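You operate a simulated robot arm through the tools that you are given. There is no shell and no other tool.

You run a simulated robot arm. Do the job below in one go: nothing can be reset, and whatever is moved stays where it is left.

JOB
Try the plug gauge in the ring board's three rings and tip the tight one's tab to red.
Fine: try all three first; tight is where the gauge will not sink; leave the other tabs; gauge back in its stand.

The check looks at the end state, three seconds after you hand in, the way a careful person would. Anything else that was tipped, shoved, dropped, spilled or broken makes it a failure.

ROBOT AND FRAMES
A 7-joint arm with a two-finger parallel gripper, fixed in place. Base frame: the origin is at the foot of the arm, x ahead of it, y to its left, z up. Readings come in mm, rad, newtons and seconds.
Its first joint turns from -2.304 to 2.304 rad. Payload 3.91 kg.
The TCP is the grasp point between the finger pads, 30 mm short of the fingertips. In the tool frame z runs along the fingers and y along their closing line. The gripper opens to 110 mm. The fingers are 20 mm wide and 10 mm thick; the gripper's body (48 by 112 mm) begins 55 mm behind the TCP.
Orientation is that of the tool frame in the base frame, as a unit quaternion [x, y, z, w]. With the fingers straight down and closing along the base's y, the tool's x points along the base's -x, its y along +y and its z along -z.

CONTROLS
- The arm moves only by the tool step_arm. Its argument "motion" is a list of rows, each an object of numbers (a shift or turn left out is 0, a gripper value left out holds the last): "x", "y", "z": the shift along the tool's x, y, z in mm; "wx", "wy", "wz": the turn, a rotation vector about the tool's x, y, z in degrees; "claw": the finger opening in mm, from 0 to 110. In form: [{"x": .., "y": .., "z": .., "wx": .., "wy": .., "wz": .., "claw": ..}, ...]. A call has 1 to 20 rows; each row is the pose to reach, as a shift and turn from the pose commanded when the call began, along the tool's axes at that moment. Rows are played at 5 a second. More than 50 mm and 0.15 rad between two rows, or a gripper value outside its range, and nothing of the call is played. Where a pose cannot be reached the arm comes as near as it can. A force on the tool above 40 N (or 10 N above the force at the start of the call, whichever is more), or a blocked arm, ends the call early, and 0.2 s more pass. Each finger travels about 108 mm/s and halts on what it meets, pressing with about 43 N; the grip force reading is that of the motor and also rises with nothing between the fingers. The clock runs only during rows and for 0.2 s after the last one: add rows that repeat a pose to give the fingers time. The reply holds the time, the measured pose of the TCP, the force on the tool along the base axes, the opening and the grip force, in the units named above and with some noise, with the torque about the TCP (base axes, N m) and any sound that the robot's microphone picked up.
- Cameras (640 x 400 px; columns grow to the right, rows downward): "scene" is fixed at [399.8, 650.9, 1574.5]; the picture's right is [0.46, 0.89, 0.00], its down [0.82, -0.42, -0.39] and it looks along [-0.34, 0.18, -0.92] (base axes); focal length 323 px, centre (320, 200). "wrist" rides on the gripper at [72, 17, -103] in the tool frame; the picture's right is [-0.23, 0.97, 0.00], its down [-0.76, -0.18, -0.62] and it looks along [-0.61, -0.14, 0.78] (tool axes); focal length 222 px, centre (320, 200). There is no depth. A picture from a camera that has moved, and an enlarged one, comes with that camera's place and axes in the base frame and with its lens.
- camera(camera): a new picture of that camera. The clock stands still meanwhile.
- zoom(camera, box): a new picture of the part [left, top, right, bottom] of that camera's present view, enlarged. The clock stands still meanwhile.
- job_done(): hands the job in; it is judged then, once.

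Places have to be worked out from the pictures, the camera data and where the tool is seen. Open the gripper and draw the arm clear of the work before you hand the job in, unless the task says otherwise.

The tools are called after ">>>" by a JSON object that holds its "method" and its "body". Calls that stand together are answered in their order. step_arm: Moves the arm, as the interface text tells. Its arguments: {"type":"object","properties":{"motion":{"type":"array","items":{"type":"object","properties":{"x":{"type":"number"},"y":{"type":"number"},"z":{"type":"number"},"wx":{"type":"number"},"wy":{"type":"number"},"wz":{"type":"number"},"claw":{"type":"number"}}}}},"required":["motion"]} The other tools are called the same way: camera (camera) takes a picture; zoom (camera, box) takes an enlarged picture of a part of a camera's view; job_done () hands the job in.

At the start:

```text
clock: 0.0
eef_pos: [-10.6, 570.3, 1130.0]
ee_rot: [0.0, 1.0, 0.0, 0.001]
wrist_force: [0.8, 0.4, -0.1]
torque: [-0.05, 0.01, 0.02]
finger_gap: 110.0
finger_force: 0.0
```

scene: 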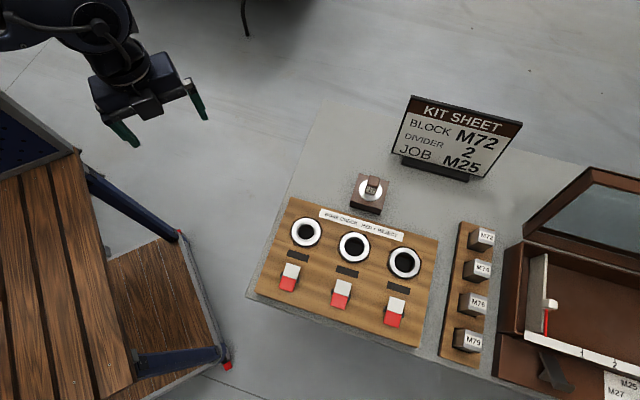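
wrist: 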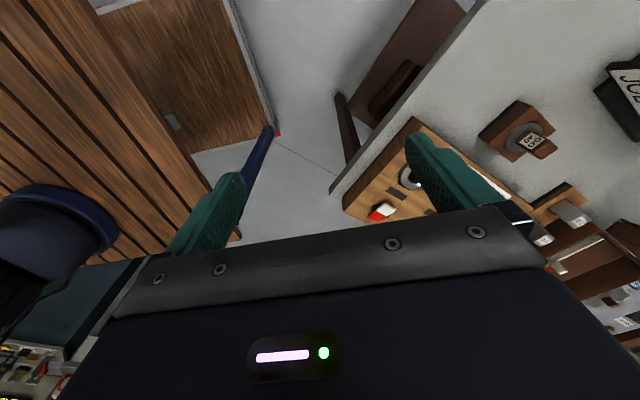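

I'll look at the ring board and gauge in enlarged views first.

>>> {"method": "zoom", "body": {"camera": "scene", "box": [240, 160, 450, 350]}}

>>> {"method": "zoom", "body": {"camera": "scene", "box": [330, 160, 410, 220]}}

>>> {"method": "zoom", "body": {"camera": "scene", "box": [260, 240, 430, 340]}}

```text
2.11 times, centred on (345, 255) of scene
camera zoom: at [399.8, 650.9, 1574.5], right [0.46, 0.89, 0.0], down [0.82, -0.42, -0.39], along [-0.34, 0.18, -0.92], focal length 680 px, centre (267, 84)
```

zoom: 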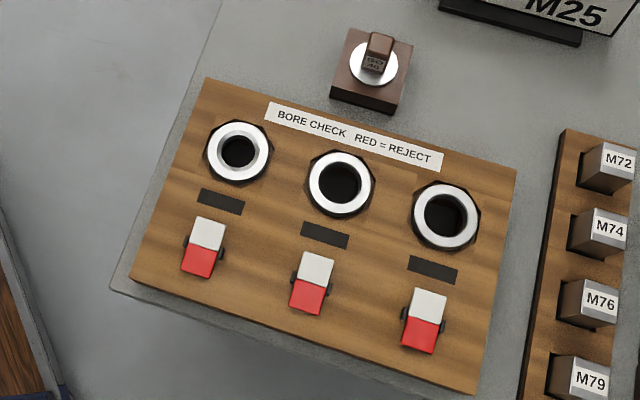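

```text
6.67 times, centred on (370, 190) of scene
camera zoom: at [399.8, 650.9, 1574.5], right [0.46, 0.89, 0.0], down [0.82, -0.42, -0.39], along [-0.34, 0.18, -0.92], focal length 2155 px, centre (-13, 267)
```

zoom: 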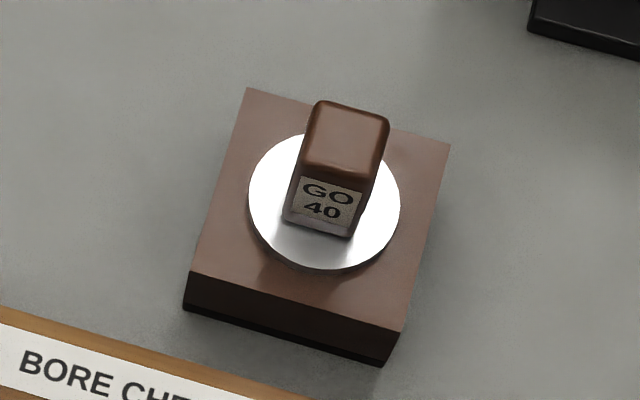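

```text
3.76 times, centred on (345, 290) of scene
camera zoom: at [399.8, 650.9, 1574.5], right [0.46, 0.89, 0.0], down [0.82, -0.42, -0.39], along [-0.34, 0.18, -0.92], focal length 1217 px, centre (226, -139)
```

zoom: 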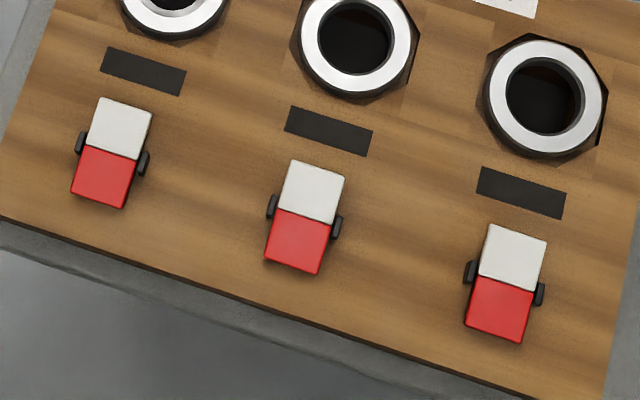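

The gauge (a boxy handle with a disc) seems to be near (150, 920, ~860) and the rings run roughly from (175, 730) to (350, 910). I'll move at height in +y so the wrist camera looks over the board.

>>> {"method": "step_arm", "body": {"motion": [{"y": 40}, {"y": 80}, {"y": 120}, {"y": 160}, {"y": 200}, {"y": 230}, {"y": 230}]}}

>>> {"method": "camera", "body": {"camera": "wrist"}}

>>> {"method": "camera", "body": {"camera": "scene"}}

```text
clock: 1.6
eef_pos: [-8.0, 797.0, 1132.3]
ee_rot: [0.0, 1.0, 0.0, 0.0]
wrist_force: [-0.7, -1.7, 0.1]
torque: [0.0, 0.01, 0.01]
finger_gap: 109.7
finger_force: 0.1
```

```text
taken
camera wrist: at [-79.7, 814.0, 1235.9], right [0.23, 0.97, 0.0], down [0.76, -0.18, 0.62], along [0.61, -0.14, -0.78], focal length 222 px, centre (320, 200)
```

wrist: 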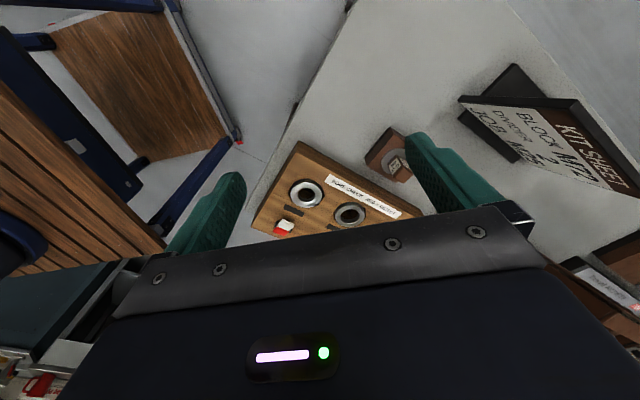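

```text
taken
```

scene: 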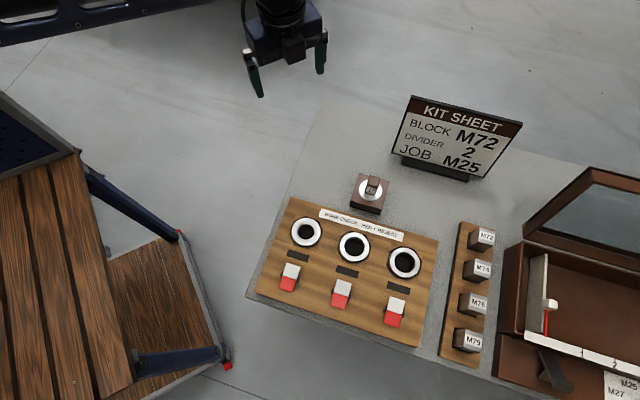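

The wrist view is mostly straight below the camera, so I'll move 190 mm in +x (tool −x) to bring the whole board into the upper part of the picture.

>>> {"method": "step_arm", "body": {"motion": [{"x": -40}, {"x": -80}, {"x": -120}, {"x": -160}, {"x": -185}, {"x": -185}]}}

>>> {"method": "camera", "body": {"camera": "wrist"}}

>>> {"method": "zoom", "body": {"camera": "wrist", "box": [160, 0, 480, 200]}}

```text
clock: 3.0
eef_pos: [175.2, 800.8, 1129.8]
ee_rot: [-0.001, 1.0, 0.0, 0.001]
wrist_force: [-0.4, -0.3, -0.4]
torque: [0.02, -0.01, -0.01]
finger_gap: 109.8
finger_force: 0.0
```

```text
taken
camera wrist: at [105.1, 816.0, 1233.4], right [0.23, 0.97, 0.0], down [0.76, -0.18, 0.62], along [0.61, -0.14, -0.78], focal length 222 px, centre (320, 200)
```

wrist: 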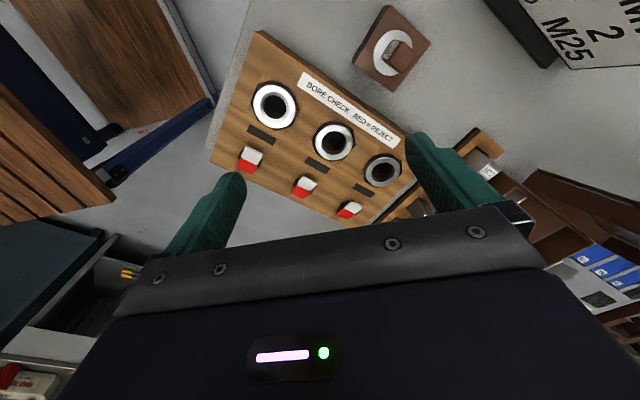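

```text
2.00 times, centred on (320, 100) of wrist
camera zoom: at [105.1, 816.0, 1233.4], right [0.23, 0.97, 0.0], down [0.76, -0.18, 0.62], along [0.61, -0.14, -0.78], focal length 444 px, centre (320, 400)
```

zoom: 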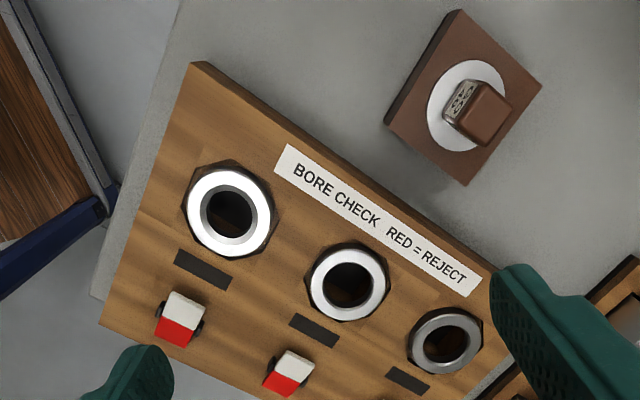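

Triangulating both views: ring tops near (193,724), (273,805), (353,886) at z≈865, row at 45°; gauge disc near (162,910), handle top z≈910. I'll move above the gauge, turn the tool 45° to line up with the board, and come down to z≈1030 to measure better.

>>> {"method": "step_arm", "body": {"motion": [{"x": 2, "y": 18, "z": 10, "wz": -7.5}, {"x": 4, "y": 36, "z": 25, "wz": -15}, {"x": 6, "y": 54, "z": 45, "wz": -22.5}, {"x": 8, "y": 72, "z": 65, "wz": -30}, {"x": 10, "y": 90, "z": 85, "wz": -37.5}, {"x": 13, "y": 109, "z": 100, "wz": -45}, {"x": 13, "y": 109, "z": 100, "wz": -45}]}}

>>> {"method": "camera", "body": {"camera": "wrist"}}

>>> {"method": "zoom", "body": {"camera": "wrist", "box": [240, 60, 400, 220]}}

```text
clock: 4.6
eef_pos: [161.5, 907.4, 1030.0]
ee_rot: [-0.384, 0.923, 0.0, 0.0]
wrist_force: [0.5, 0.0, 0.4]
torque: [0.01, 0.02, -0.01]
finger_gap: 110.0
finger_force: 0.2
```

```text
taken
camera wrist: at [99.6, 867.5, 1133.3], right [-0.53, 0.85, 0.0], down [0.66, 0.41, 0.62], along [0.53, 0.33, -0.78], focal length 222 px, centre (320, 200)
```

wrist: 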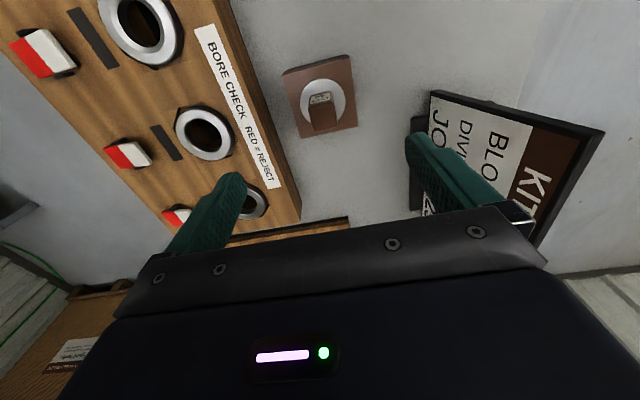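

```text
2.50 times, centred on (320, 140) of wrist
camera zoom: at [99.6, 867.5, 1133.3], right [-0.53, 0.85, 0.0], down [0.66, 0.41, 0.62], along [0.53, 0.33, -0.78], focal length 555 px, centre (320, 350)
```

zoom: 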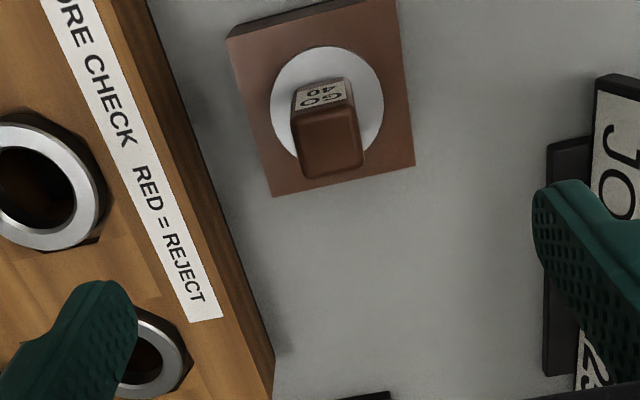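

The handle is aligned with the board at 45°, centre ≈(158.5, 908.7), top z≈912, disc z≈856. I'll narrow the fingers to 60 mm and come down to z≈960 to check alignment.

>>> {"method": "step_arm", "body": {"motion": [{"x": 1.2, "y": 3, "z": 0, "claw": 60}, {"x": 1.2, "y": 3, "z": 30, "claw": 60}, {"x": 1.2, "y": 3, "z": 65, "claw": 60}, {"x": 1.2, "y": 3, "z": 65, "claw": 60}]}}

>>> {"method": "camera", "body": {"camera": "wrist"}}

>>> {"method": "zoom", "body": {"camera": "wrist", "box": [220, 60, 420, 220]}}

>>> {"method": "zoom", "body": {"camera": "scene", "box": [320, 140, 420, 230]}}

```text
clock: 5.6
eef_pos: [159.4, 910.8, 965.0]
ee_rot: [-0.382, 0.924, 0.0, 0.001]
wrist_force: [-0.8, 0.3, 0.2]
torque: [-0.03, -0.04, 0.02]
finger_gap: 60.1
finger_force: 0.1
```

```text
taken
camera wrist: at [97.4, 870.3, 1068.0], right [-0.53, 0.85, 0.0], down [0.66, 0.41, 0.62], along [0.53, 0.33, -0.78], focal length 222 px, centre (320, 200)
```

wrist: 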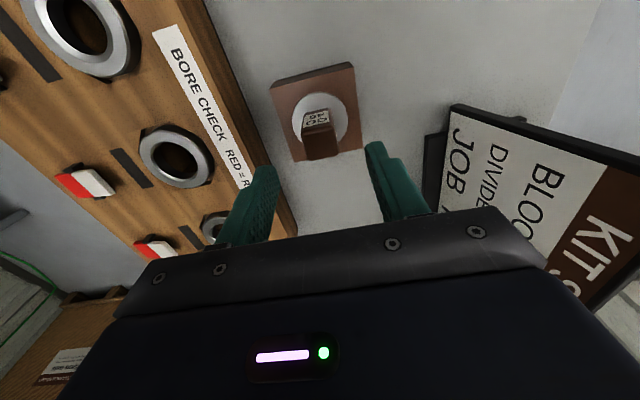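

```text
2.50 times, centred on (320, 140) of wrist
camera zoom: at [97.4, 870.3, 1068.0], right [-0.53, 0.85, 0.0], down [0.66, 0.41, 0.62], along [0.53, 0.33, -0.78], focal length 555 px, centre (320, 350)
```

zoom: 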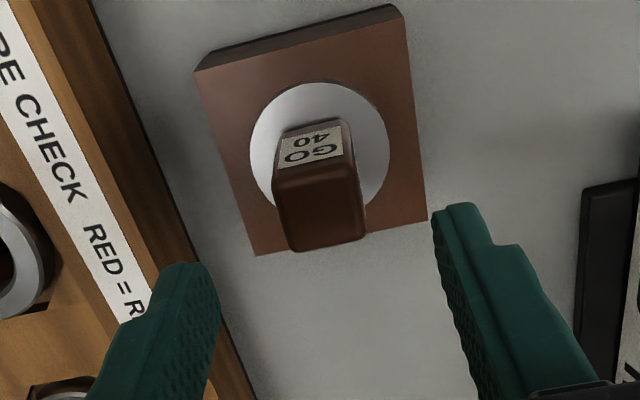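

```text
4.44 times, centred on (370, 185) of scene
camera zoom: at [399.8, 650.9, 1574.5], right [0.46, 0.89, 0.0], down [0.82, -0.42, -0.39], along [-0.34, 0.18, -0.92], focal length 1436 px, centre (98, 267)
```

zoom: 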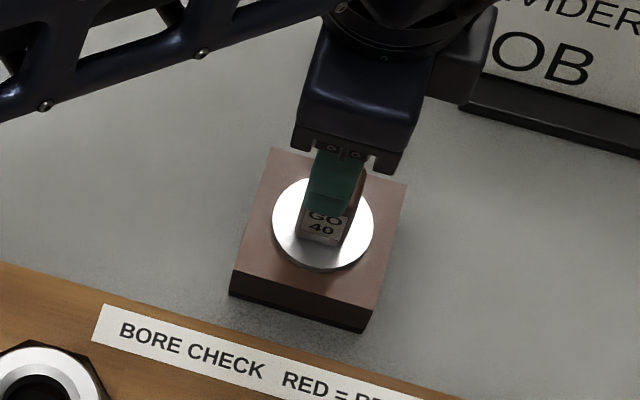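

The handle sits centred between the fingers (within ~1.5 mm along tool x). I'll shift +1.5 mm in tool x, descend so the fingertips are just above the disc (z≈893), and close gently on the handle.

>>> {"method": "step_arm", "body": {"motion": [{"x": 1.5, "z": 20, "claw": 60}, {"x": 1.5, "z": 40, "claw": 60}, {"x": 1.5, "z": 55, "claw": 60}, {"x": 1.5, "z": 65, "claw": 60}, {"x": 1.5, "z": 71, "claw": 60}, {"x": 1.5, "z": 71, "claw": 60}]}}

>>> {"method": "zoom", "body": {"camera": "wrist", "box": [220, 60, 420, 220]}}

>>> {"method": "zoom", "body": {"camera": "scene", "box": [320, 140, 420, 230]}}

```text
clock: 7.0
eef_pos: [157.2, 909.0, 894.3]
ee_rot: [-0.382, 0.924, 0.0, 0.0]
wrist_force: [0.2, 0.3, -0.2]
torque: [-0.02, 0.02, -0.02]
finger_gap: 59.8
finger_force: 0.1
```

```text
2.50 times, centred on (320, 140) of wrist
camera zoom: at [95.9, 869.6, 997.5], right [-0.53, 0.85, 0.0], down [0.66, 0.41, 0.62], along [0.53, 0.33, -0.78], focal length 555 px, centre (320, 350)
```

zoom: 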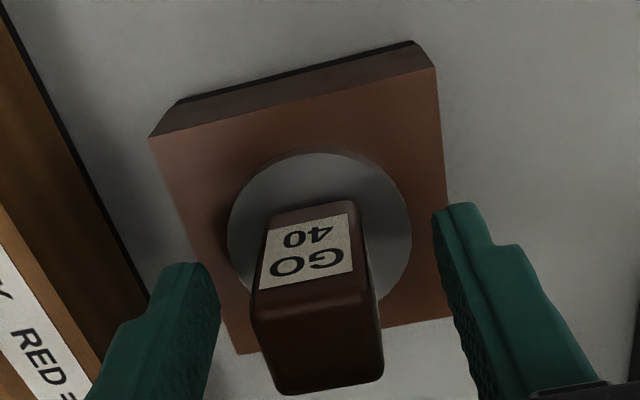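

```text
4.44 times, centred on (370, 185) of scene
camera zoom: at [399.8, 650.9, 1574.5], right [0.46, 0.89, 0.0], down [0.82, -0.42, -0.39], along [-0.34, 0.18, -0.92], focal length 1436 px, centre (98, 267)
```

zoom: 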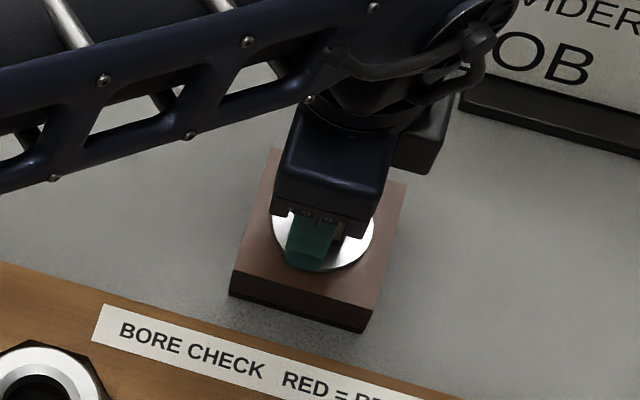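

The gauge centre looks ~2.5 mm further along tool +x; I'll shift that much and close the fingers on the handle.

>>> {"method": "step_arm", "body": {"motion": [{"x": 2.5, "claw": 60}, {"x": 2.5, "claw": 40}, {"x": 2.5, "claw": 30}, {"x": 2.5, "claw": 15}, {"x": 2.5, "claw": 15}, {"x": 2.5, "claw": 15}]}}

>>> {"method": "zoom", "body": {"camera": "wrist", "box": [220, 60, 420, 220]}}

```text
clock: 8.4
eef_pos: [156.4, 908.0, 893.6]
ee_rot: [-0.383, 0.924, 0.0, 0.0]
wrist_force: [0.5, 0.9, 0.1]
torque: [0.02, -0.07, -0.04]
finger_gap: 27.8
finger_force: 43.4
```

```text
2.50 times, centred on (320, 140) of wrist
camera zoom: at [94.2, 867.4, 997.6], right [-0.53, 0.85, 0.0], down [0.66, 0.41, 0.62], along [0.53, 0.33, -0.78], focal length 555 px, centre (320, 350)
```

zoom: 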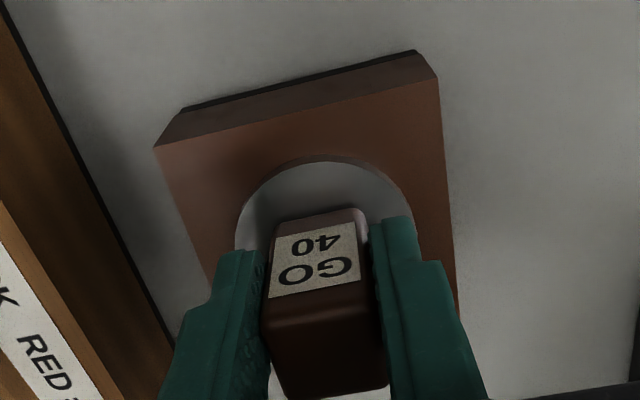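

Gauge gripped (27.8 mm wide, 43 N). Lifting straight up in steps, 90 mm.

>>> {"method": "step_arm", "body": {"motion": [{"z": -5}, {"z": -12}, {"z": -22}, {"z": -35}, {"z": -50}, {"z": -65}, {"z": -80}, {"z": -90}, {"z": -90}]}}

>>> {"method": "camera", "body": {"camera": "wrist"}}

>>> {"method": "zoom", "body": {"camera": "wrist", "box": [220, 60, 420, 220]}}

>>> {"method": "zoom", "body": {"camera": "scene", "box": [320, 140, 420, 230]}}

```text
clock: 10.4
eef_pos: [156.4, 907.2, 984.5]
ee_rot: [-0.383, 0.924, 0.0, 0.0]
wrist_force: [-0.1, -1.0, -3.9]
torque: [0.01, 0.04, -0.03]
finger_gap: 27.9
finger_force: 42.8
```

```text
taken
camera wrist: at [93.6, 867.1, 1088.0], right [-0.53, 0.85, 0.0], down [0.66, 0.41, 0.62], along [0.53, 0.33, -0.78], focal length 222 px, centre (320, 200)
```

wrist: 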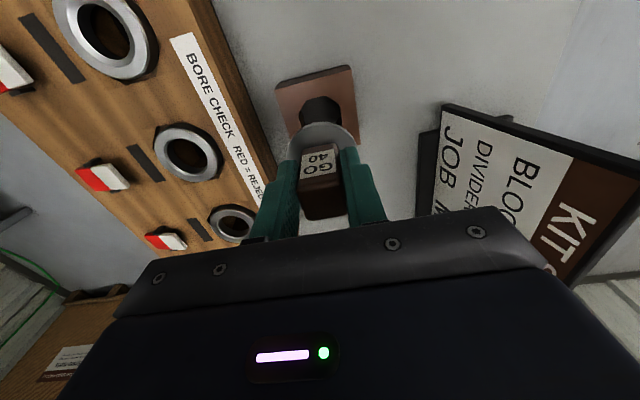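

```text
2.50 times, centred on (320, 140) of wrist
camera zoom: at [93.6, 867.1, 1088.0], right [-0.53, 0.85, 0.0], down [0.66, 0.41, 0.62], along [0.53, 0.33, -0.78], focal length 555 px, centre (320, 350)
```

zoom: 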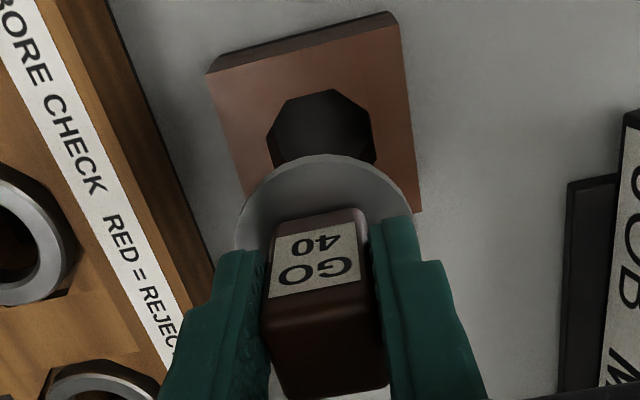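

```text
4.44 times, centred on (370, 185) of scene
camera zoom: at [399.8, 650.9, 1574.5], right [0.46, 0.89, 0.0], down [0.82, -0.42, -0.39], along [-0.34, 0.18, -0.92], focal length 1436 px, centre (98, 267)
```

zoom: 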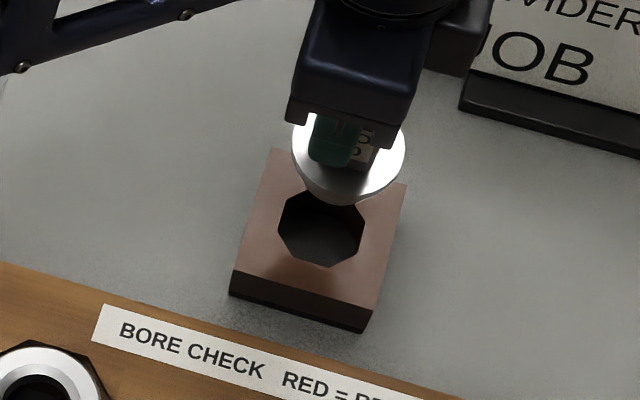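

The gauge is out of its stand (≈4 N weight, stable in grip). I'll rise above the stand to get a calibration view of its hole, so I can compare with the same view above each ring.

>>> {"method": "step_arm", "body": {"motion": [{"z": -40}, {"z": -80}, {"z": -110}, {"z": -110}, {"z": -110}]}}

>>> {"method": "zoom", "body": {"camera": "wrist", "box": [240, 40, 400, 140]}}

>>> {"method": "zoom", "body": {"camera": "scene", "box": [320, 140, 420, 230]}}

>>> {"method": "zoom", "body": {"camera": "scene", "box": [280, 205, 380, 267]}}

>>> {"method": "zoom", "body": {"camera": "scene", "box": [350, 225, 450, 287]}}

```text
clock: 11.6
eef_pos: [155.7, 907.7, 1096.9]
ee_rot: [-0.383, 0.924, 0.0, 0.0]
wrist_force: [0.4, -0.7, -3.5]
torque: [0.01, 0.0, 0.0]
finger_gap: 27.8
finger_force: 43.6
```

```text
4.00 times, centred on (320, 90) of wrist
camera zoom: at [94.4, 868.6, 1199.6], right [-0.53, 0.85, 0.0], down [0.66, 0.41, 0.62], along [0.53, 0.33, -0.78], focal length 888 px, centre (320, 640)
```

zoom: 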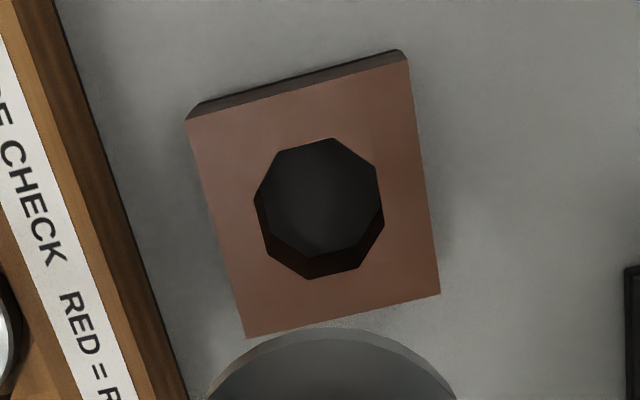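

```text
4.44 times, centred on (370, 185) of scene
camera zoom: at [399.8, 650.9, 1574.5], right [0.46, 0.89, 0.0], down [0.82, -0.42, -0.39], along [-0.34, 0.18, -0.92], focal length 1436 px, centre (98, 267)
```

zoom: 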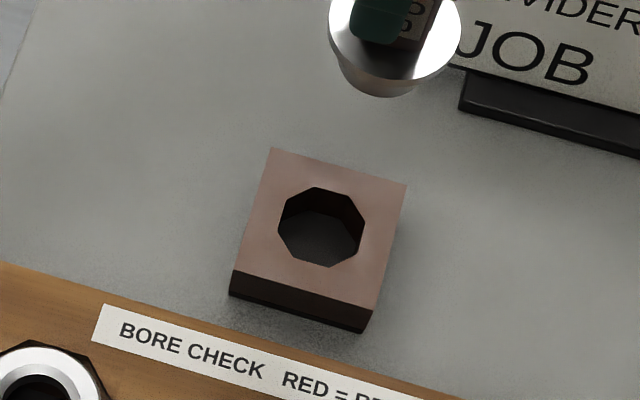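

```text
6.40 times, centred on (330, 236) of scene
camera zoom: at [399.8, 650.9, 1574.5], right [0.46, 0.89, 0.0], down [0.82, -0.42, -0.39], along [-0.34, 0.18, -0.92], focal length 2068 px, centre (256, -30)
```

zoom: 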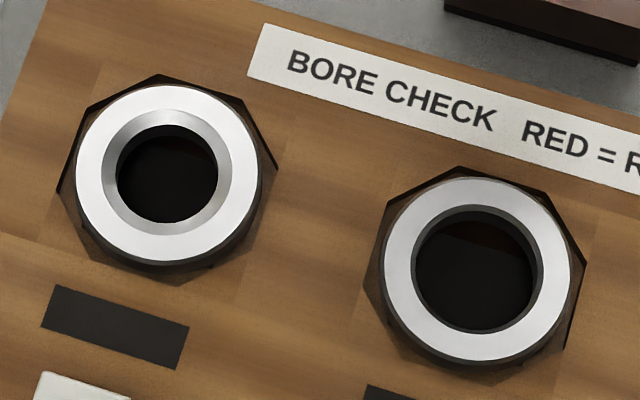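

```text
6.40 times, centred on (400, 256) of scene
camera zoom: at [399.8, 650.9, 1574.5], right [0.46, 0.89, 0.0], down [0.82, -0.42, -0.39], along [-0.34, 0.18, -0.92], focal length 2068 px, centre (-192, -158)
```

zoom: 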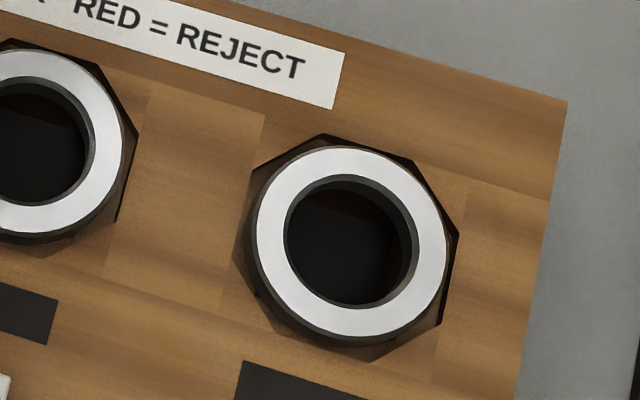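

Using the scene view, the stand hole and ring 2 differ by almost exactly 151 mm along the board's normal, with ring pitch ~115.7 mm. I'll carry the gauge over ring 2 at height, then go down to about z 995 and check against the scene camera.

>>> {"method": "step_arm", "body": {"motion": [{"y": -30}, {"y": -65}, {"y": -100}, {"y": -130}, {"y": -151}, {"y": -151, "z": 25}, {"y": -151, "z": 60}, {"y": -151, "z": 90}, {"y": -151, "z": 100}, {"y": -151, "z": 100}]}}

>>> {"method": "zoom", "body": {"camera": "scene", "box": [304, 200, 404, 262]}}

>>> {"method": "camera", "body": {"camera": "wrist"}}

>>> {"method": "camera", "body": {"camera": "scene"}}

```text
clock: 13.8
eef_pos: [262.6, 800.0, 994.1]
ee_rot: [-0.382, 0.924, 0.0, 0.0]
wrist_force: [-0.5, 0.0, -3.7]
torque: [-0.03, 0.01, -0.04]
finger_gap: 27.7
finger_force: 42.9
```

```text
6.40 times, centred on (354, 231) of scene
camera zoom: at [399.8, 650.9, 1574.5], right [0.46, 0.89, 0.0], down [0.82, -0.42, -0.39], along [-0.34, 0.18, -0.92], focal length 2068 px, centre (102, 2)
```

zoom: 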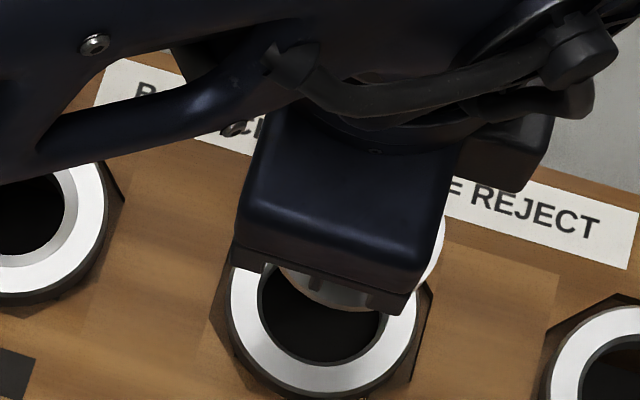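

```text
taken
camera wrist: at [201.5, 760.8, 1097.9], right [-0.53, 0.85, 0.0], down [0.66, 0.41, 0.62], along [0.53, 0.33, -0.78], focal length 222 px, centre (320, 200)
```

wrist: 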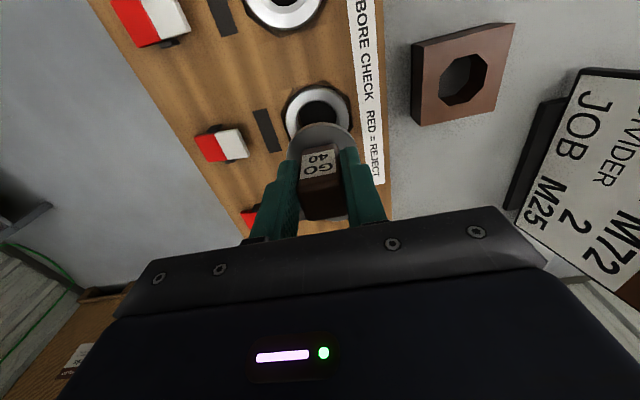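

```text
taken
```

scene: 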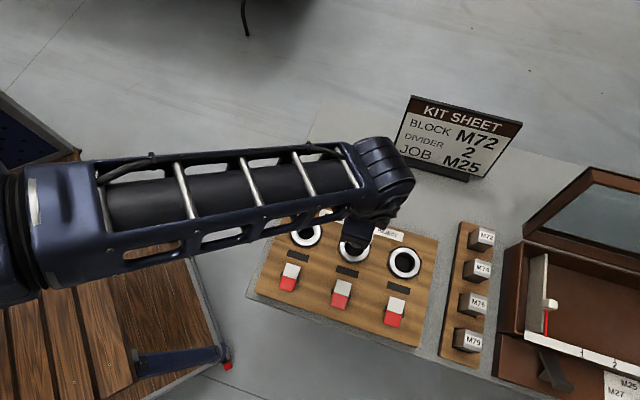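

The gauge is roughly over ring 2. I'll zoom the wrist view to judge ring/disc alignment more finely.

>>> {"method": "zoom", "body": {"camera": "wrist", "box": [270, 75, 370, 137]}}

>>> {"method": "zoom", "body": {"camera": "wrist", "box": [240, 80, 400, 220]}}

```text
6.40 times, centred on (320, 106) of wrist
camera zoom: at [201.5, 760.8, 1097.9], right [-0.53, 0.85, 0.0], down [0.66, 0.41, 0.62], along [0.53, 0.33, -0.78], focal length 1422 px, centre (320, 802)
```

zoom: 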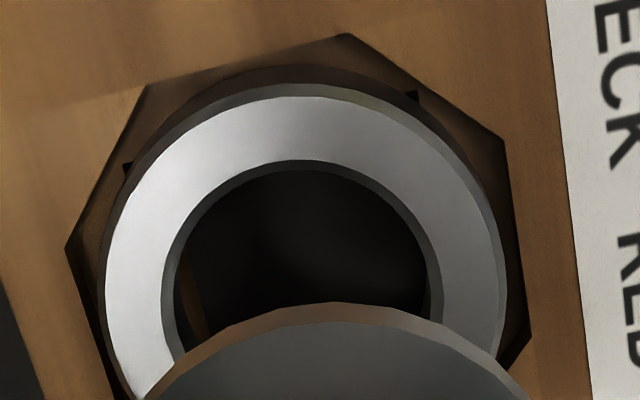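

```text
2.86 times, centred on (320, 150) of wrist
camera zoom: at [201.5, 760.8, 1097.9], right [-0.53, 0.85, 0.0], down [0.66, 0.41, 0.62], along [0.53, 0.33, -0.78], focal length 635 px, centre (320, 343)
```

zoom: 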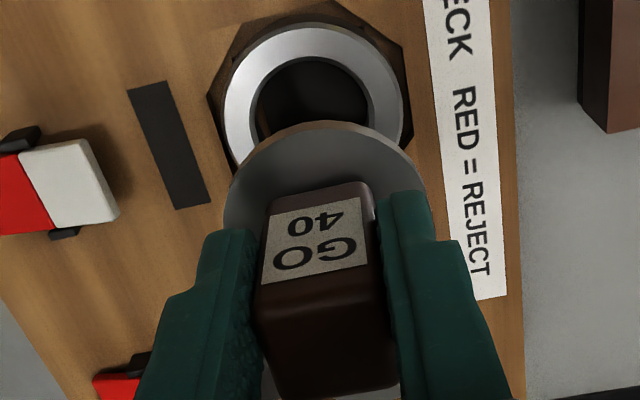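

Ring and disc offsets along the tool x are hard to separate from here. I'll go back over the stand at this height, where the scene camera sees the held gauge clearly, to measure how the gauge sits in the fingers.

>>> {"method": "step_arm", "body": {"motion": [{"y": 40}, {"y": 80}, {"y": 120}, {"y": 151}, {"y": 151}, {"y": 151}]}}

>>> {"method": "zoom", "body": {"camera": "scene", "box": [345, 145, 405, 183]}}

>>> {"method": "zoom", "body": {"camera": "wrist", "box": [270, 100, 370, 220]}}

```text
clock: 15.2
eef_pos: [155.2, 907.2, 992.9]
ee_rot: [-0.383, 0.924, 0.0, -0.001]
wrist_force: [-0.7, -1.1, -4.4]
torque: [-0.04, 0.04, 0.0]
finger_gap: 27.6
finger_force: 42.6
```

```text
10.53 times, centred on (375, 164) of scene
camera zoom: at [399.8, 650.9, 1574.5], right [0.46, 0.89, 0.0], down [0.82, -0.42, -0.39], along [-0.34, 0.18, -0.92], focal length 3402 px, centre (-259, 579)
```

zoom: 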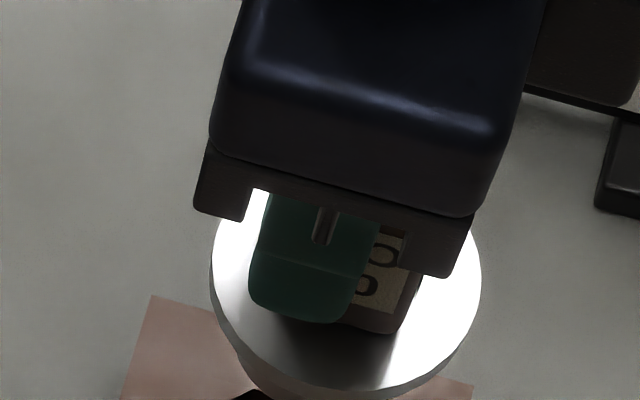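

```text
3.33 times, centred on (320, 160) of wrist
camera zoom: at [93.7, 867.9, 1096.4], right [-0.53, 0.85, 0.0], down [0.66, 0.41, 0.62], along [0.53, 0.33, -0.78], focal length 740 px, centre (320, 333)
```

zoom: 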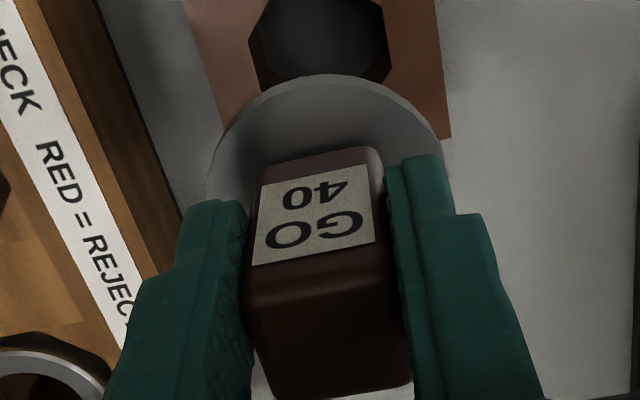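

Now I see the gauge sits about 6 mm off-centre in the fingers (toward +u, tool −x), with disc top ≈848 when seated; ring tops ≈862. Correcting for that, ring 2 should be at tool offset about (x +2, y −155) from the stand pose. I'll move there, descend to z≈962 and look again.

>>> {"method": "step_arm", "body": {"motion": [{"y": -40}, {"y": -80}, {"x": 1, "y": -120}, {"x": 2, "y": -155}, {"x": 2, "y": -155}, {"x": 2, "y": -155, "z": 15}, {"x": 2, "y": -155, "z": 31}, {"x": 2, "y": -155, "z": 31}, {"x": 2, "y": -155, "z": 31}]}}

>>> {"method": "zoom", "body": {"camera": "scene", "box": [324, 215, 384, 263]}}

>>> {"method": "zoom", "body": {"camera": "wrist", "box": [270, 75, 370, 155]}}

```text
clock: 17.2
eef_pos: [265.3, 796.2, 962.9]
ee_rot: [-0.382, 0.924, -0.001, 0.001]
wrist_force: [0.1, 0.7, -3.6]
torque: [-0.04, 0.05, -0.01]
finger_gap: 27.9
finger_force: 42.7
```

```text
8.33 times, centred on (354, 239) of scene
camera zoom: at [399.8, 650.9, 1574.5], right [0.46, 0.89, 0.0], down [0.82, -0.42, -0.39], along [-0.34, 0.18, -0.92], focal length 2693 px, centre (37, -125)
```

zoom: 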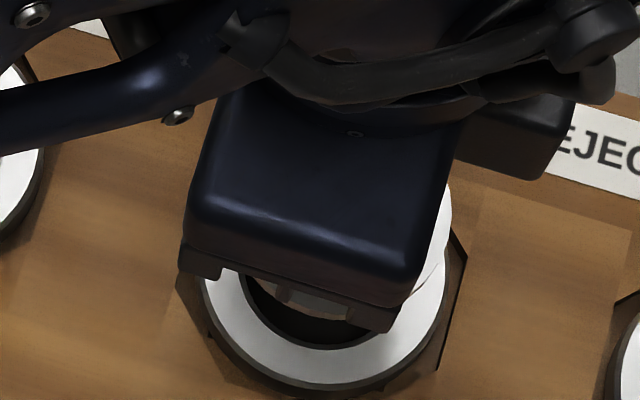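

```text
5.00 times, centred on (320, 115) of wrist
camera zoom: at [202.1, 756.7, 1065.9], right [-0.53, 0.85, 0.0], down [0.66, 0.41, 0.62], along [0.53, 0.33, -0.78], focal length 1111 px, centre (320, 625)
```

zoom: 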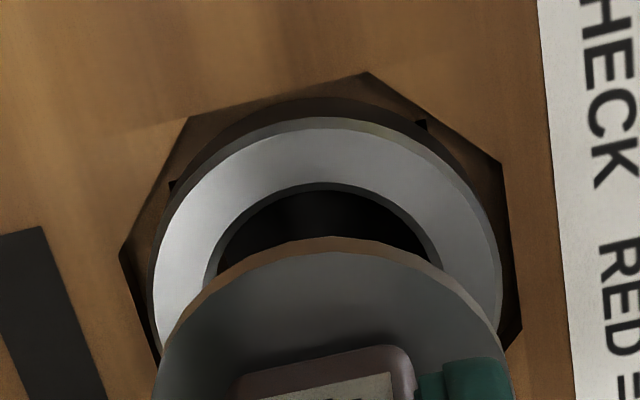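

Wrist and scene views both put the gauge within ~1 mm of ring 2's axis. I'll descend 25 mm gradually and watch the force.

>>> {"method": "step_arm", "body": {"motion": [{"z": 5}, {"z": 10}, {"z": 15}, {"z": 20}, {"z": 22}, {"z": 22}]}}

>>> {"method": "zoom", "body": {"camera": "scene", "box": [334, 225, 384, 263]}}

>>> {"method": "zoom", "body": {"camera": "wrist", "box": [260, 75, 380, 175]}}

```text
clock: 18.6
eef_pos: [264.1, 794.7, 940.0]
ee_rot: [-0.383, 0.924, 0.0, 0.0]
wrist_force: [1.8, 0.8, -0.6]
torque: [0.05, -0.08, 0.0]
finger_gap: 27.7
finger_force: 42.8
```

```text
10.53 times, centred on (359, 244) of scene
camera zoom: at [399.8, 650.9, 1574.5], right [0.46, 0.89, 0.0], down [0.82, -0.42, -0.39], along [-0.34, 0.18, -0.92], focal length 3402 px, centre (-90, -263)
```

zoom: 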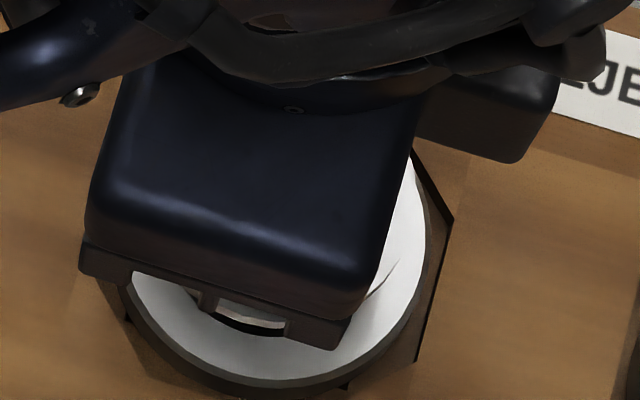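

```text
4.00 times, centred on (320, 125) of wrist
camera zoom: at [202.6, 755.9, 1043.7], right [-0.53, 0.85, 0.0], down [0.66, 0.41, 0.62], along [0.53, 0.33, -0.78], focal length 888 px, centre (320, 500)
```

zoom: 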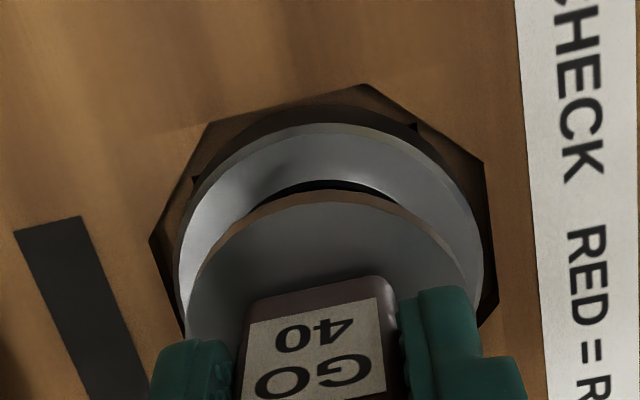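

A slight change in force (3 N) suggests the plug's rim is touching the ring edge or starting in. I'll push down 4 mm more and read the force.

>>> {"method": "step_arm", "body": {"motion": [{"z": 2}, {"z": 4}, {"z": 4}]}}

```text
clock: 19.4
eef_pos: [264.5, 796.2, 936.5]
ee_rot: [-0.382, 0.924, 0.0, 0.0]
wrist_force: [-0.6, -0.1, -3.3]
torque: [-0.02, 0.07, -0.02]
finger_gap: 27.6
finger_force: 42.9
```

Force is back to just the weight, so nothing blocks yet. I'll keep descending in small steps.

>>> {"method": "step_arm", "body": {"motion": [{"z": 2}, {"z": 4}, {"z": 6}, {"z": 8}, {"z": 8}]}}

>>> {"method": "zoom", "body": {"camera": "wrist", "box": [260, 75, 380, 175]}}

```text
clock: 20.6
eef_pos: [265.6, 795.7, 929.2]
ee_rot: [-0.382, 0.924, 0.0, 0.0]
wrist_force: [-0.3, 1.0, -3.8]
torque: [-0.04, 0.01, -0.03]
finger_gap: 27.8
finger_force: 43.1
```

```text
4.00 times, centred on (320, 125) of wrist
camera zoom: at [203.1, 756.5, 1032.1], right [-0.53, 0.85, 0.0], down [0.66, 0.41, 0.62], along [0.53, 0.33, -0.78], focal length 888 px, centre (320, 500)
```

zoom: 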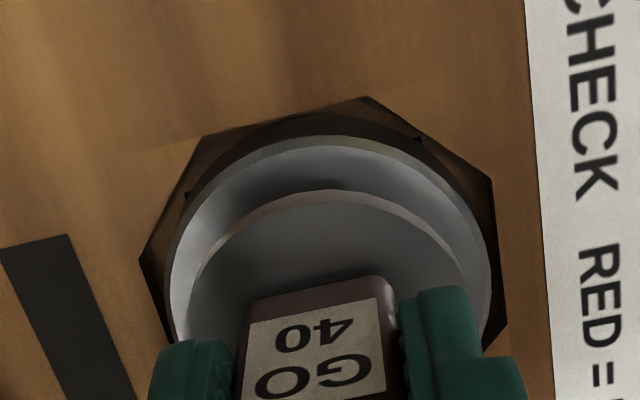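

Still only the weight on the tool; continuing down in small steps.

>>> {"method": "step_arm", "body": {"motion": [{"z": 2}, {"z": 4}, {"z": 6}, {"z": 8}, {"z": 8}]}}

>>> {"method": "zoom", "body": {"camera": "wrist", "box": [260, 75, 380, 175]}}

>>> {"method": "zoom", "body": {"camera": "scene", "box": [334, 225, 384, 263]}}

```text
clock: 21.8
eef_pos: [265.4, 797.3, 921.1]
ee_rot: [-0.383, 0.924, 0.0, 0.0]
wrist_force: [1.0, 0.0, -3.2]
torque: [-0.01, 0.02, -0.04]
finger_gap: 27.6
finger_force: 43.2
```

```text
4.00 times, centred on (320, 125) of wrist
camera zoom: at [202.7, 756.6, 1024.3], right [-0.53, 0.85, 0.0], down [0.66, 0.41, 0.62], along [0.53, 0.33, -0.78], focal length 888 px, centre (320, 500)
```

zoom: 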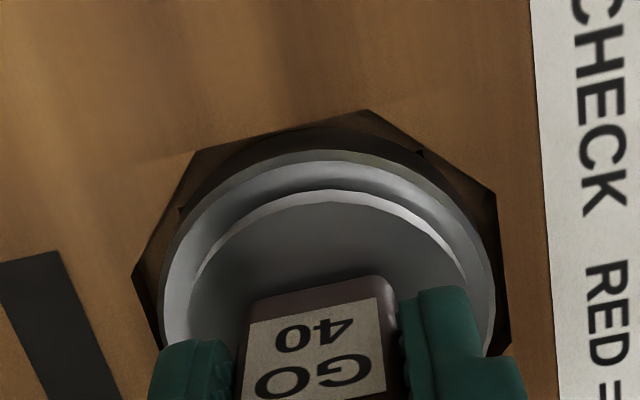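

```text
10.53 times, centred on (359, 244) of scene
camera zoom: at [399.8, 650.9, 1574.5], right [0.46, 0.89, 0.0], down [0.82, -0.42, -0.39], along [-0.34, 0.18, -0.92], focal length 3402 px, centre (-90, -263)
```

zoom: 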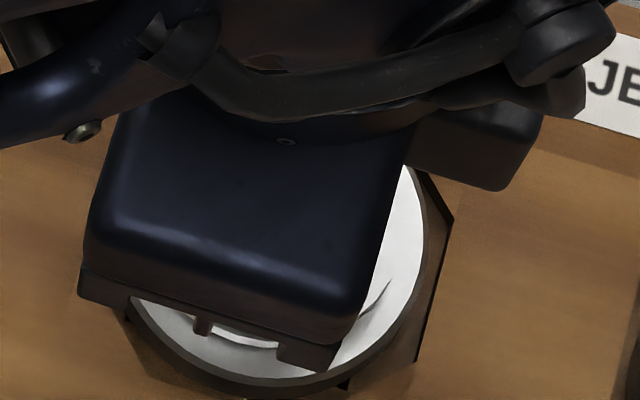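

The disc is close above ring 2's face with no resistance. Continue down until it seats or is blocked.

>>> {"method": "step_arm", "body": {"motion": [{"z": 2}, {"z": 4}, {"z": 6}, {"z": 6}]}}

>>> {"method": "zoom", "body": {"camera": "wrist", "box": [260, 75, 380, 175]}}

```text
clock: 22.8
eef_pos: [264.8, 795.0, 917.6]
ee_rot: [-0.383, 0.924, 0.001, 0.0]
wrist_force: [-1.2, -7.6, 23.1]
torque: [-0.72, 0.15, 0.06]
finger_gap: 27.7
finger_force: 43.0
```

```text
4.00 times, centred on (320, 125) of wrist
camera zoom: at [202.5, 756.3, 1020.5], right [-0.53, 0.85, 0.0], down [0.66, 0.41, 0.62], along [0.53, 0.33, -0.78], focal length 888 px, centre (320, 500)
```

zoom: 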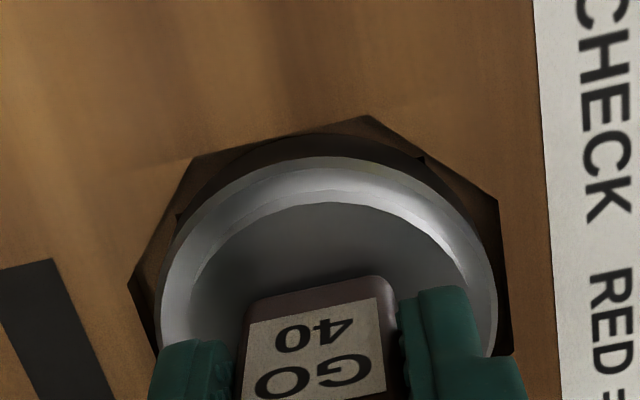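

Contact at z≈917.6 with ~27 N, with the disc down on the ring's face: ring 2 took the plug (it sank >20 mm). I'll lift straight out and move 115.6 mm along the row to ring 3.

>>> {"method": "step_arm", "body": {"motion": [{"z": -6}, {"z": -15}, {"z": -30}, {"z": -45}, {"z": -58}, {"z": -58}]}}

>>> {"method": "step_arm", "body": {"motion": [{"x": -30, "y": 0}, {"x": -60, "y": 0}, {"x": -90, "y": -0.2}, {"x": -115.6, "y": -0.3}, {"x": -115.6, "y": -0.3}, {"x": -115.6, "y": -0.3}]}}

>>> {"method": "zoom", "body": {"camera": "wrist", "box": [260, 75, 380, 175]}}

>>> {"method": "zoom", "body": {"camera": "scene", "box": [374, 230, 434, 278]}}

>>> {"method": "camera", "body": {"camera": "scene"}}

```text
clock: 24.2
eef_pos: [266.8, 795.5, 972.7]
ee_rot: [-0.382, 0.924, 0.0, 0.0]
wrist_force: [0.0, -0.2, -2.8]
torque: [-0.03, 0.03, 0.02]
finger_gap: 28.1
finger_force: 42.9
```

```text
clock: 25.6
eef_pos: [347.8, 879.8, 974.1]
ee_rot: [-0.381, 0.924, -0.001, 0.0]
wrist_force: [0.0, -0.6, -3.0]
torque: [-0.03, 0.04, 0.02]
finger_gap: 27.6
finger_force: 43.1
```

```text
4.00 times, centred on (320, 125) of wrist
camera zoom: at [285.4, 839.1, 1077.0], right [-0.53, 0.85, 0.0], down [0.66, 0.41, 0.62], along [0.53, 0.33, -0.78], focal length 888 px, centre (320, 500)
```

zoom: 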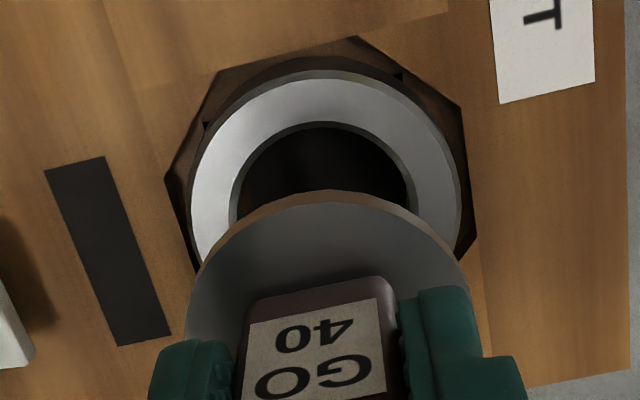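

```text
8.33 times, centred on (404, 254) of scene
camera zoom: at [399.8, 650.9, 1574.5], right [0.46, 0.89, 0.0], down [0.82, -0.42, -0.39], along [-0.34, 0.18, -0.92], focal length 2693 px, centre (-380, -250)
```

zoom: 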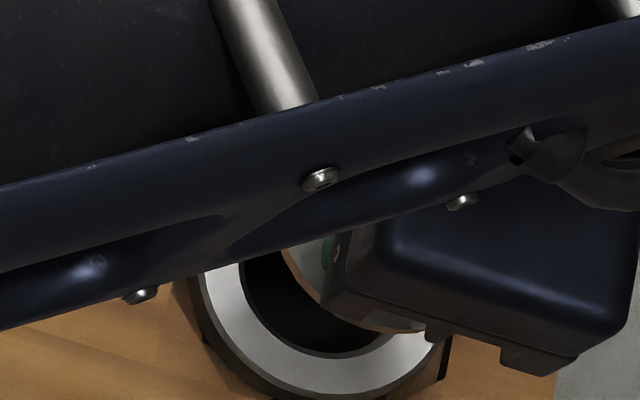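

```text
taken
```

scene: 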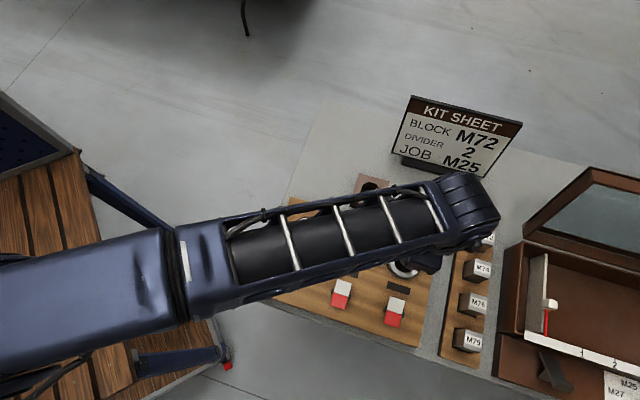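

Lateral alignment on ring 3 matches. I'll go down 10 mm to the same height as the ring 2 check view for a direct comparison.

>>> {"method": "step_arm", "body": {"motion": [{"z": 5}, {"z": 10}, {"z": 10}, {"z": 10}]}}

>>> {"method": "zoom", "body": {"camera": "wrist", "box": [270, 75, 370, 155]}}

```text
clock: 26.6
eef_pos: [346.6, 876.3, 964.2]
ee_rot: [-0.382, 0.924, 0.0, 0.0]
wrist_force: [0.0, 1.3, -2.7]
torque: [-0.03, 0.03, 0.02]
finger_gap: 27.8
finger_force: 42.6
```

```text
5.00 times, centred on (320, 115) of wrist
camera zoom: at [284.1, 838.8, 1066.9], right [-0.53, 0.85, 0.0], down [0.66, 0.41, 0.62], along [0.53, 0.33, -0.78], focal length 1111 px, centre (320, 625)
```

zoom: 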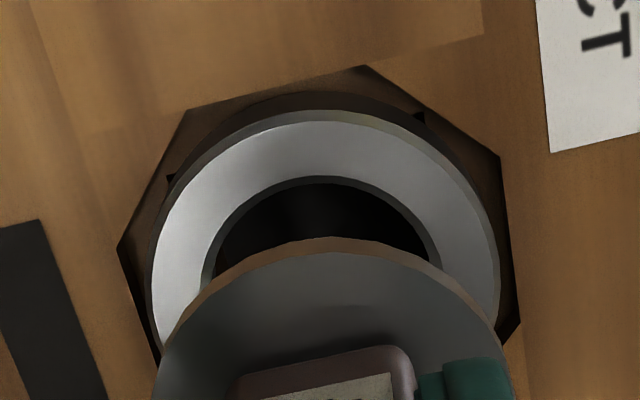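

Ring 3 sits ~1.5 mm toward tool +x compared to the ring 2 view, so I'll shift x +1.5 and y −0.3, then descend in steps.

>>> {"method": "step_arm", "body": {"motion": [{"x": 1.5, "y": -0.3}, {"x": 1.5, "y": -0.3, "z": 5}, {"x": 1.5, "y": -0.3, "z": 10}, {"x": 1.5, "y": -0.3, "z": 15}, {"x": 1.5, "y": -0.3, "z": 18}, {"x": 1.5, "y": -0.3, "z": 20}, {"x": 1.5, "y": -0.3, "z": 22}, {"x": 1.5, "y": -0.3, "z": 22}]}}

```text
clock: 28.4
eef_pos: [345.7, 875.8, 939.9]
ee_rot: [-0.383, 0.924, 0.0, 0.0]
wrist_force: [1.3, 0.9, -3.4]
torque: [0.05, -0.03, 0.0]
finger_gap: 27.5
finger_force: 43.1
```

No contact yet; continuing down in 2 mm steps.

>>> {"method": "step_arm", "body": {"motion": [{"z": 2}, {"z": 4}, {"z": 6}, {"z": 8}, {"z": 8}]}}

>>> {"method": "zoom", "body": {"camera": "wrist", "box": [260, 75, 380, 175]}}

```text
clock: 29.6
eef_pos: [344.5, 876.2, 932.5]
ee_rot: [-0.383, 0.924, 0.0, 0.0]
wrist_force: [0.5, -0.7, -3.3]
torque: [-0.03, 0.03, 0.02]
finger_gap: 27.7
finger_force: 42.8
```

```text
4.00 times, centred on (320, 125) of wrist
camera zoom: at [283.3, 836.9, 1036.2], right [-0.53, 0.85, 0.0], down [0.66, 0.41, 0.62], along [0.53, 0.33, -0.78], focal length 888 px, centre (320, 500)
```

zoom: 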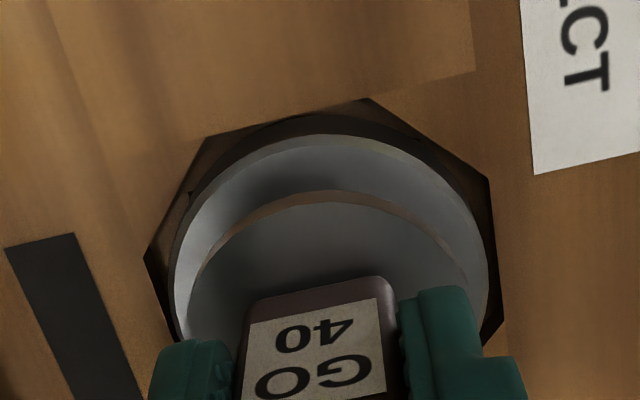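

Still free at z≈932. Continuing down.

>>> {"method": "step_arm", "body": {"motion": [{"z": 2}, {"z": 4}, {"z": 6}, {"z": 8}, {"z": 10}, {"z": 10}]}}

>>> {"method": "zoom", "body": {"camera": "wrist", "box": [260, 75, 380, 175]}}

```text
clock: 31.0
eef_pos: [344.1, 877.0, 922.4]
ee_rot: [-0.383, 0.924, -0.001, -0.001]
wrist_force: [0.2, 1.0, -3.0]
torque: [0.01, 0.02, -0.06]
finger_gap: 27.6
finger_force: 43.4
```

```text
4.00 times, centred on (320, 125) of wrist
camera zoom: at [283.4, 837.2, 1026.0], right [-0.53, 0.85, 0.0], down [0.66, 0.41, 0.62], along [0.53, 0.33, -0.78], focal length 888 px, centre (320, 500)
```

zoom: 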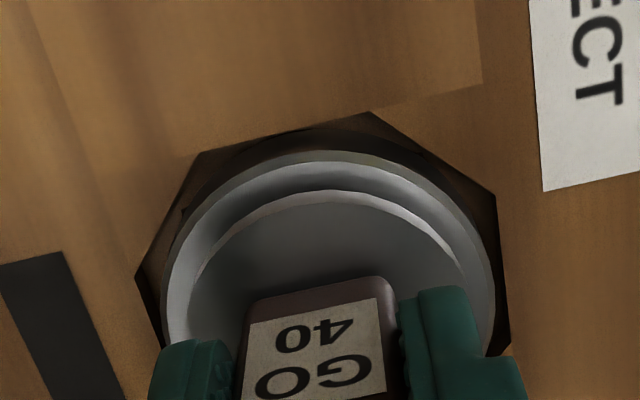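

>>> {"method": "step_arm", "body": {"motion": [{"z": 2}, {"z": 4}, {"z": 6}, {"z": 6}]}}

>>> {"method": "zoom", "body": {"camera": "wrist", "box": [260, 75, 380, 175]}}

```text
clock: 32.0
eef_pos: [346.4, 876.4, 917.4]
ee_rot: [-0.383, 0.924, 0.001, 0.0]
wrist_force: [0.0, -1.6, 4.6]
torque: [-0.15, -0.09, -0.02]
finger_gap: 27.7
finger_force: 43.3
```

```text
4.00 times, centred on (320, 125) of wrist
camera zoom: at [284.0, 836.9, 1020.6], right [-0.53, 0.85, 0.0], down [0.66, 0.41, 0.62], along [0.53, 0.33, -0.78], focal length 888 px, centre (320, 500)
```

zoom: 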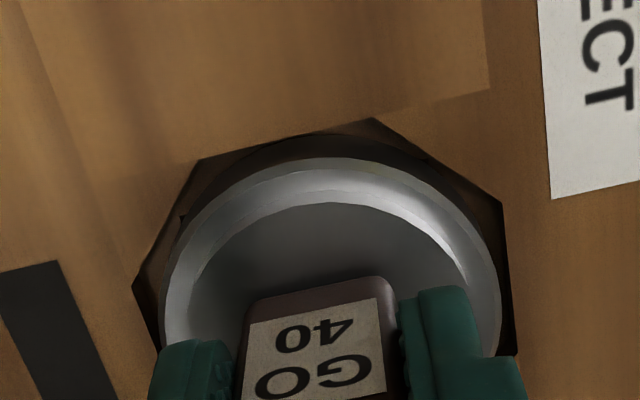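

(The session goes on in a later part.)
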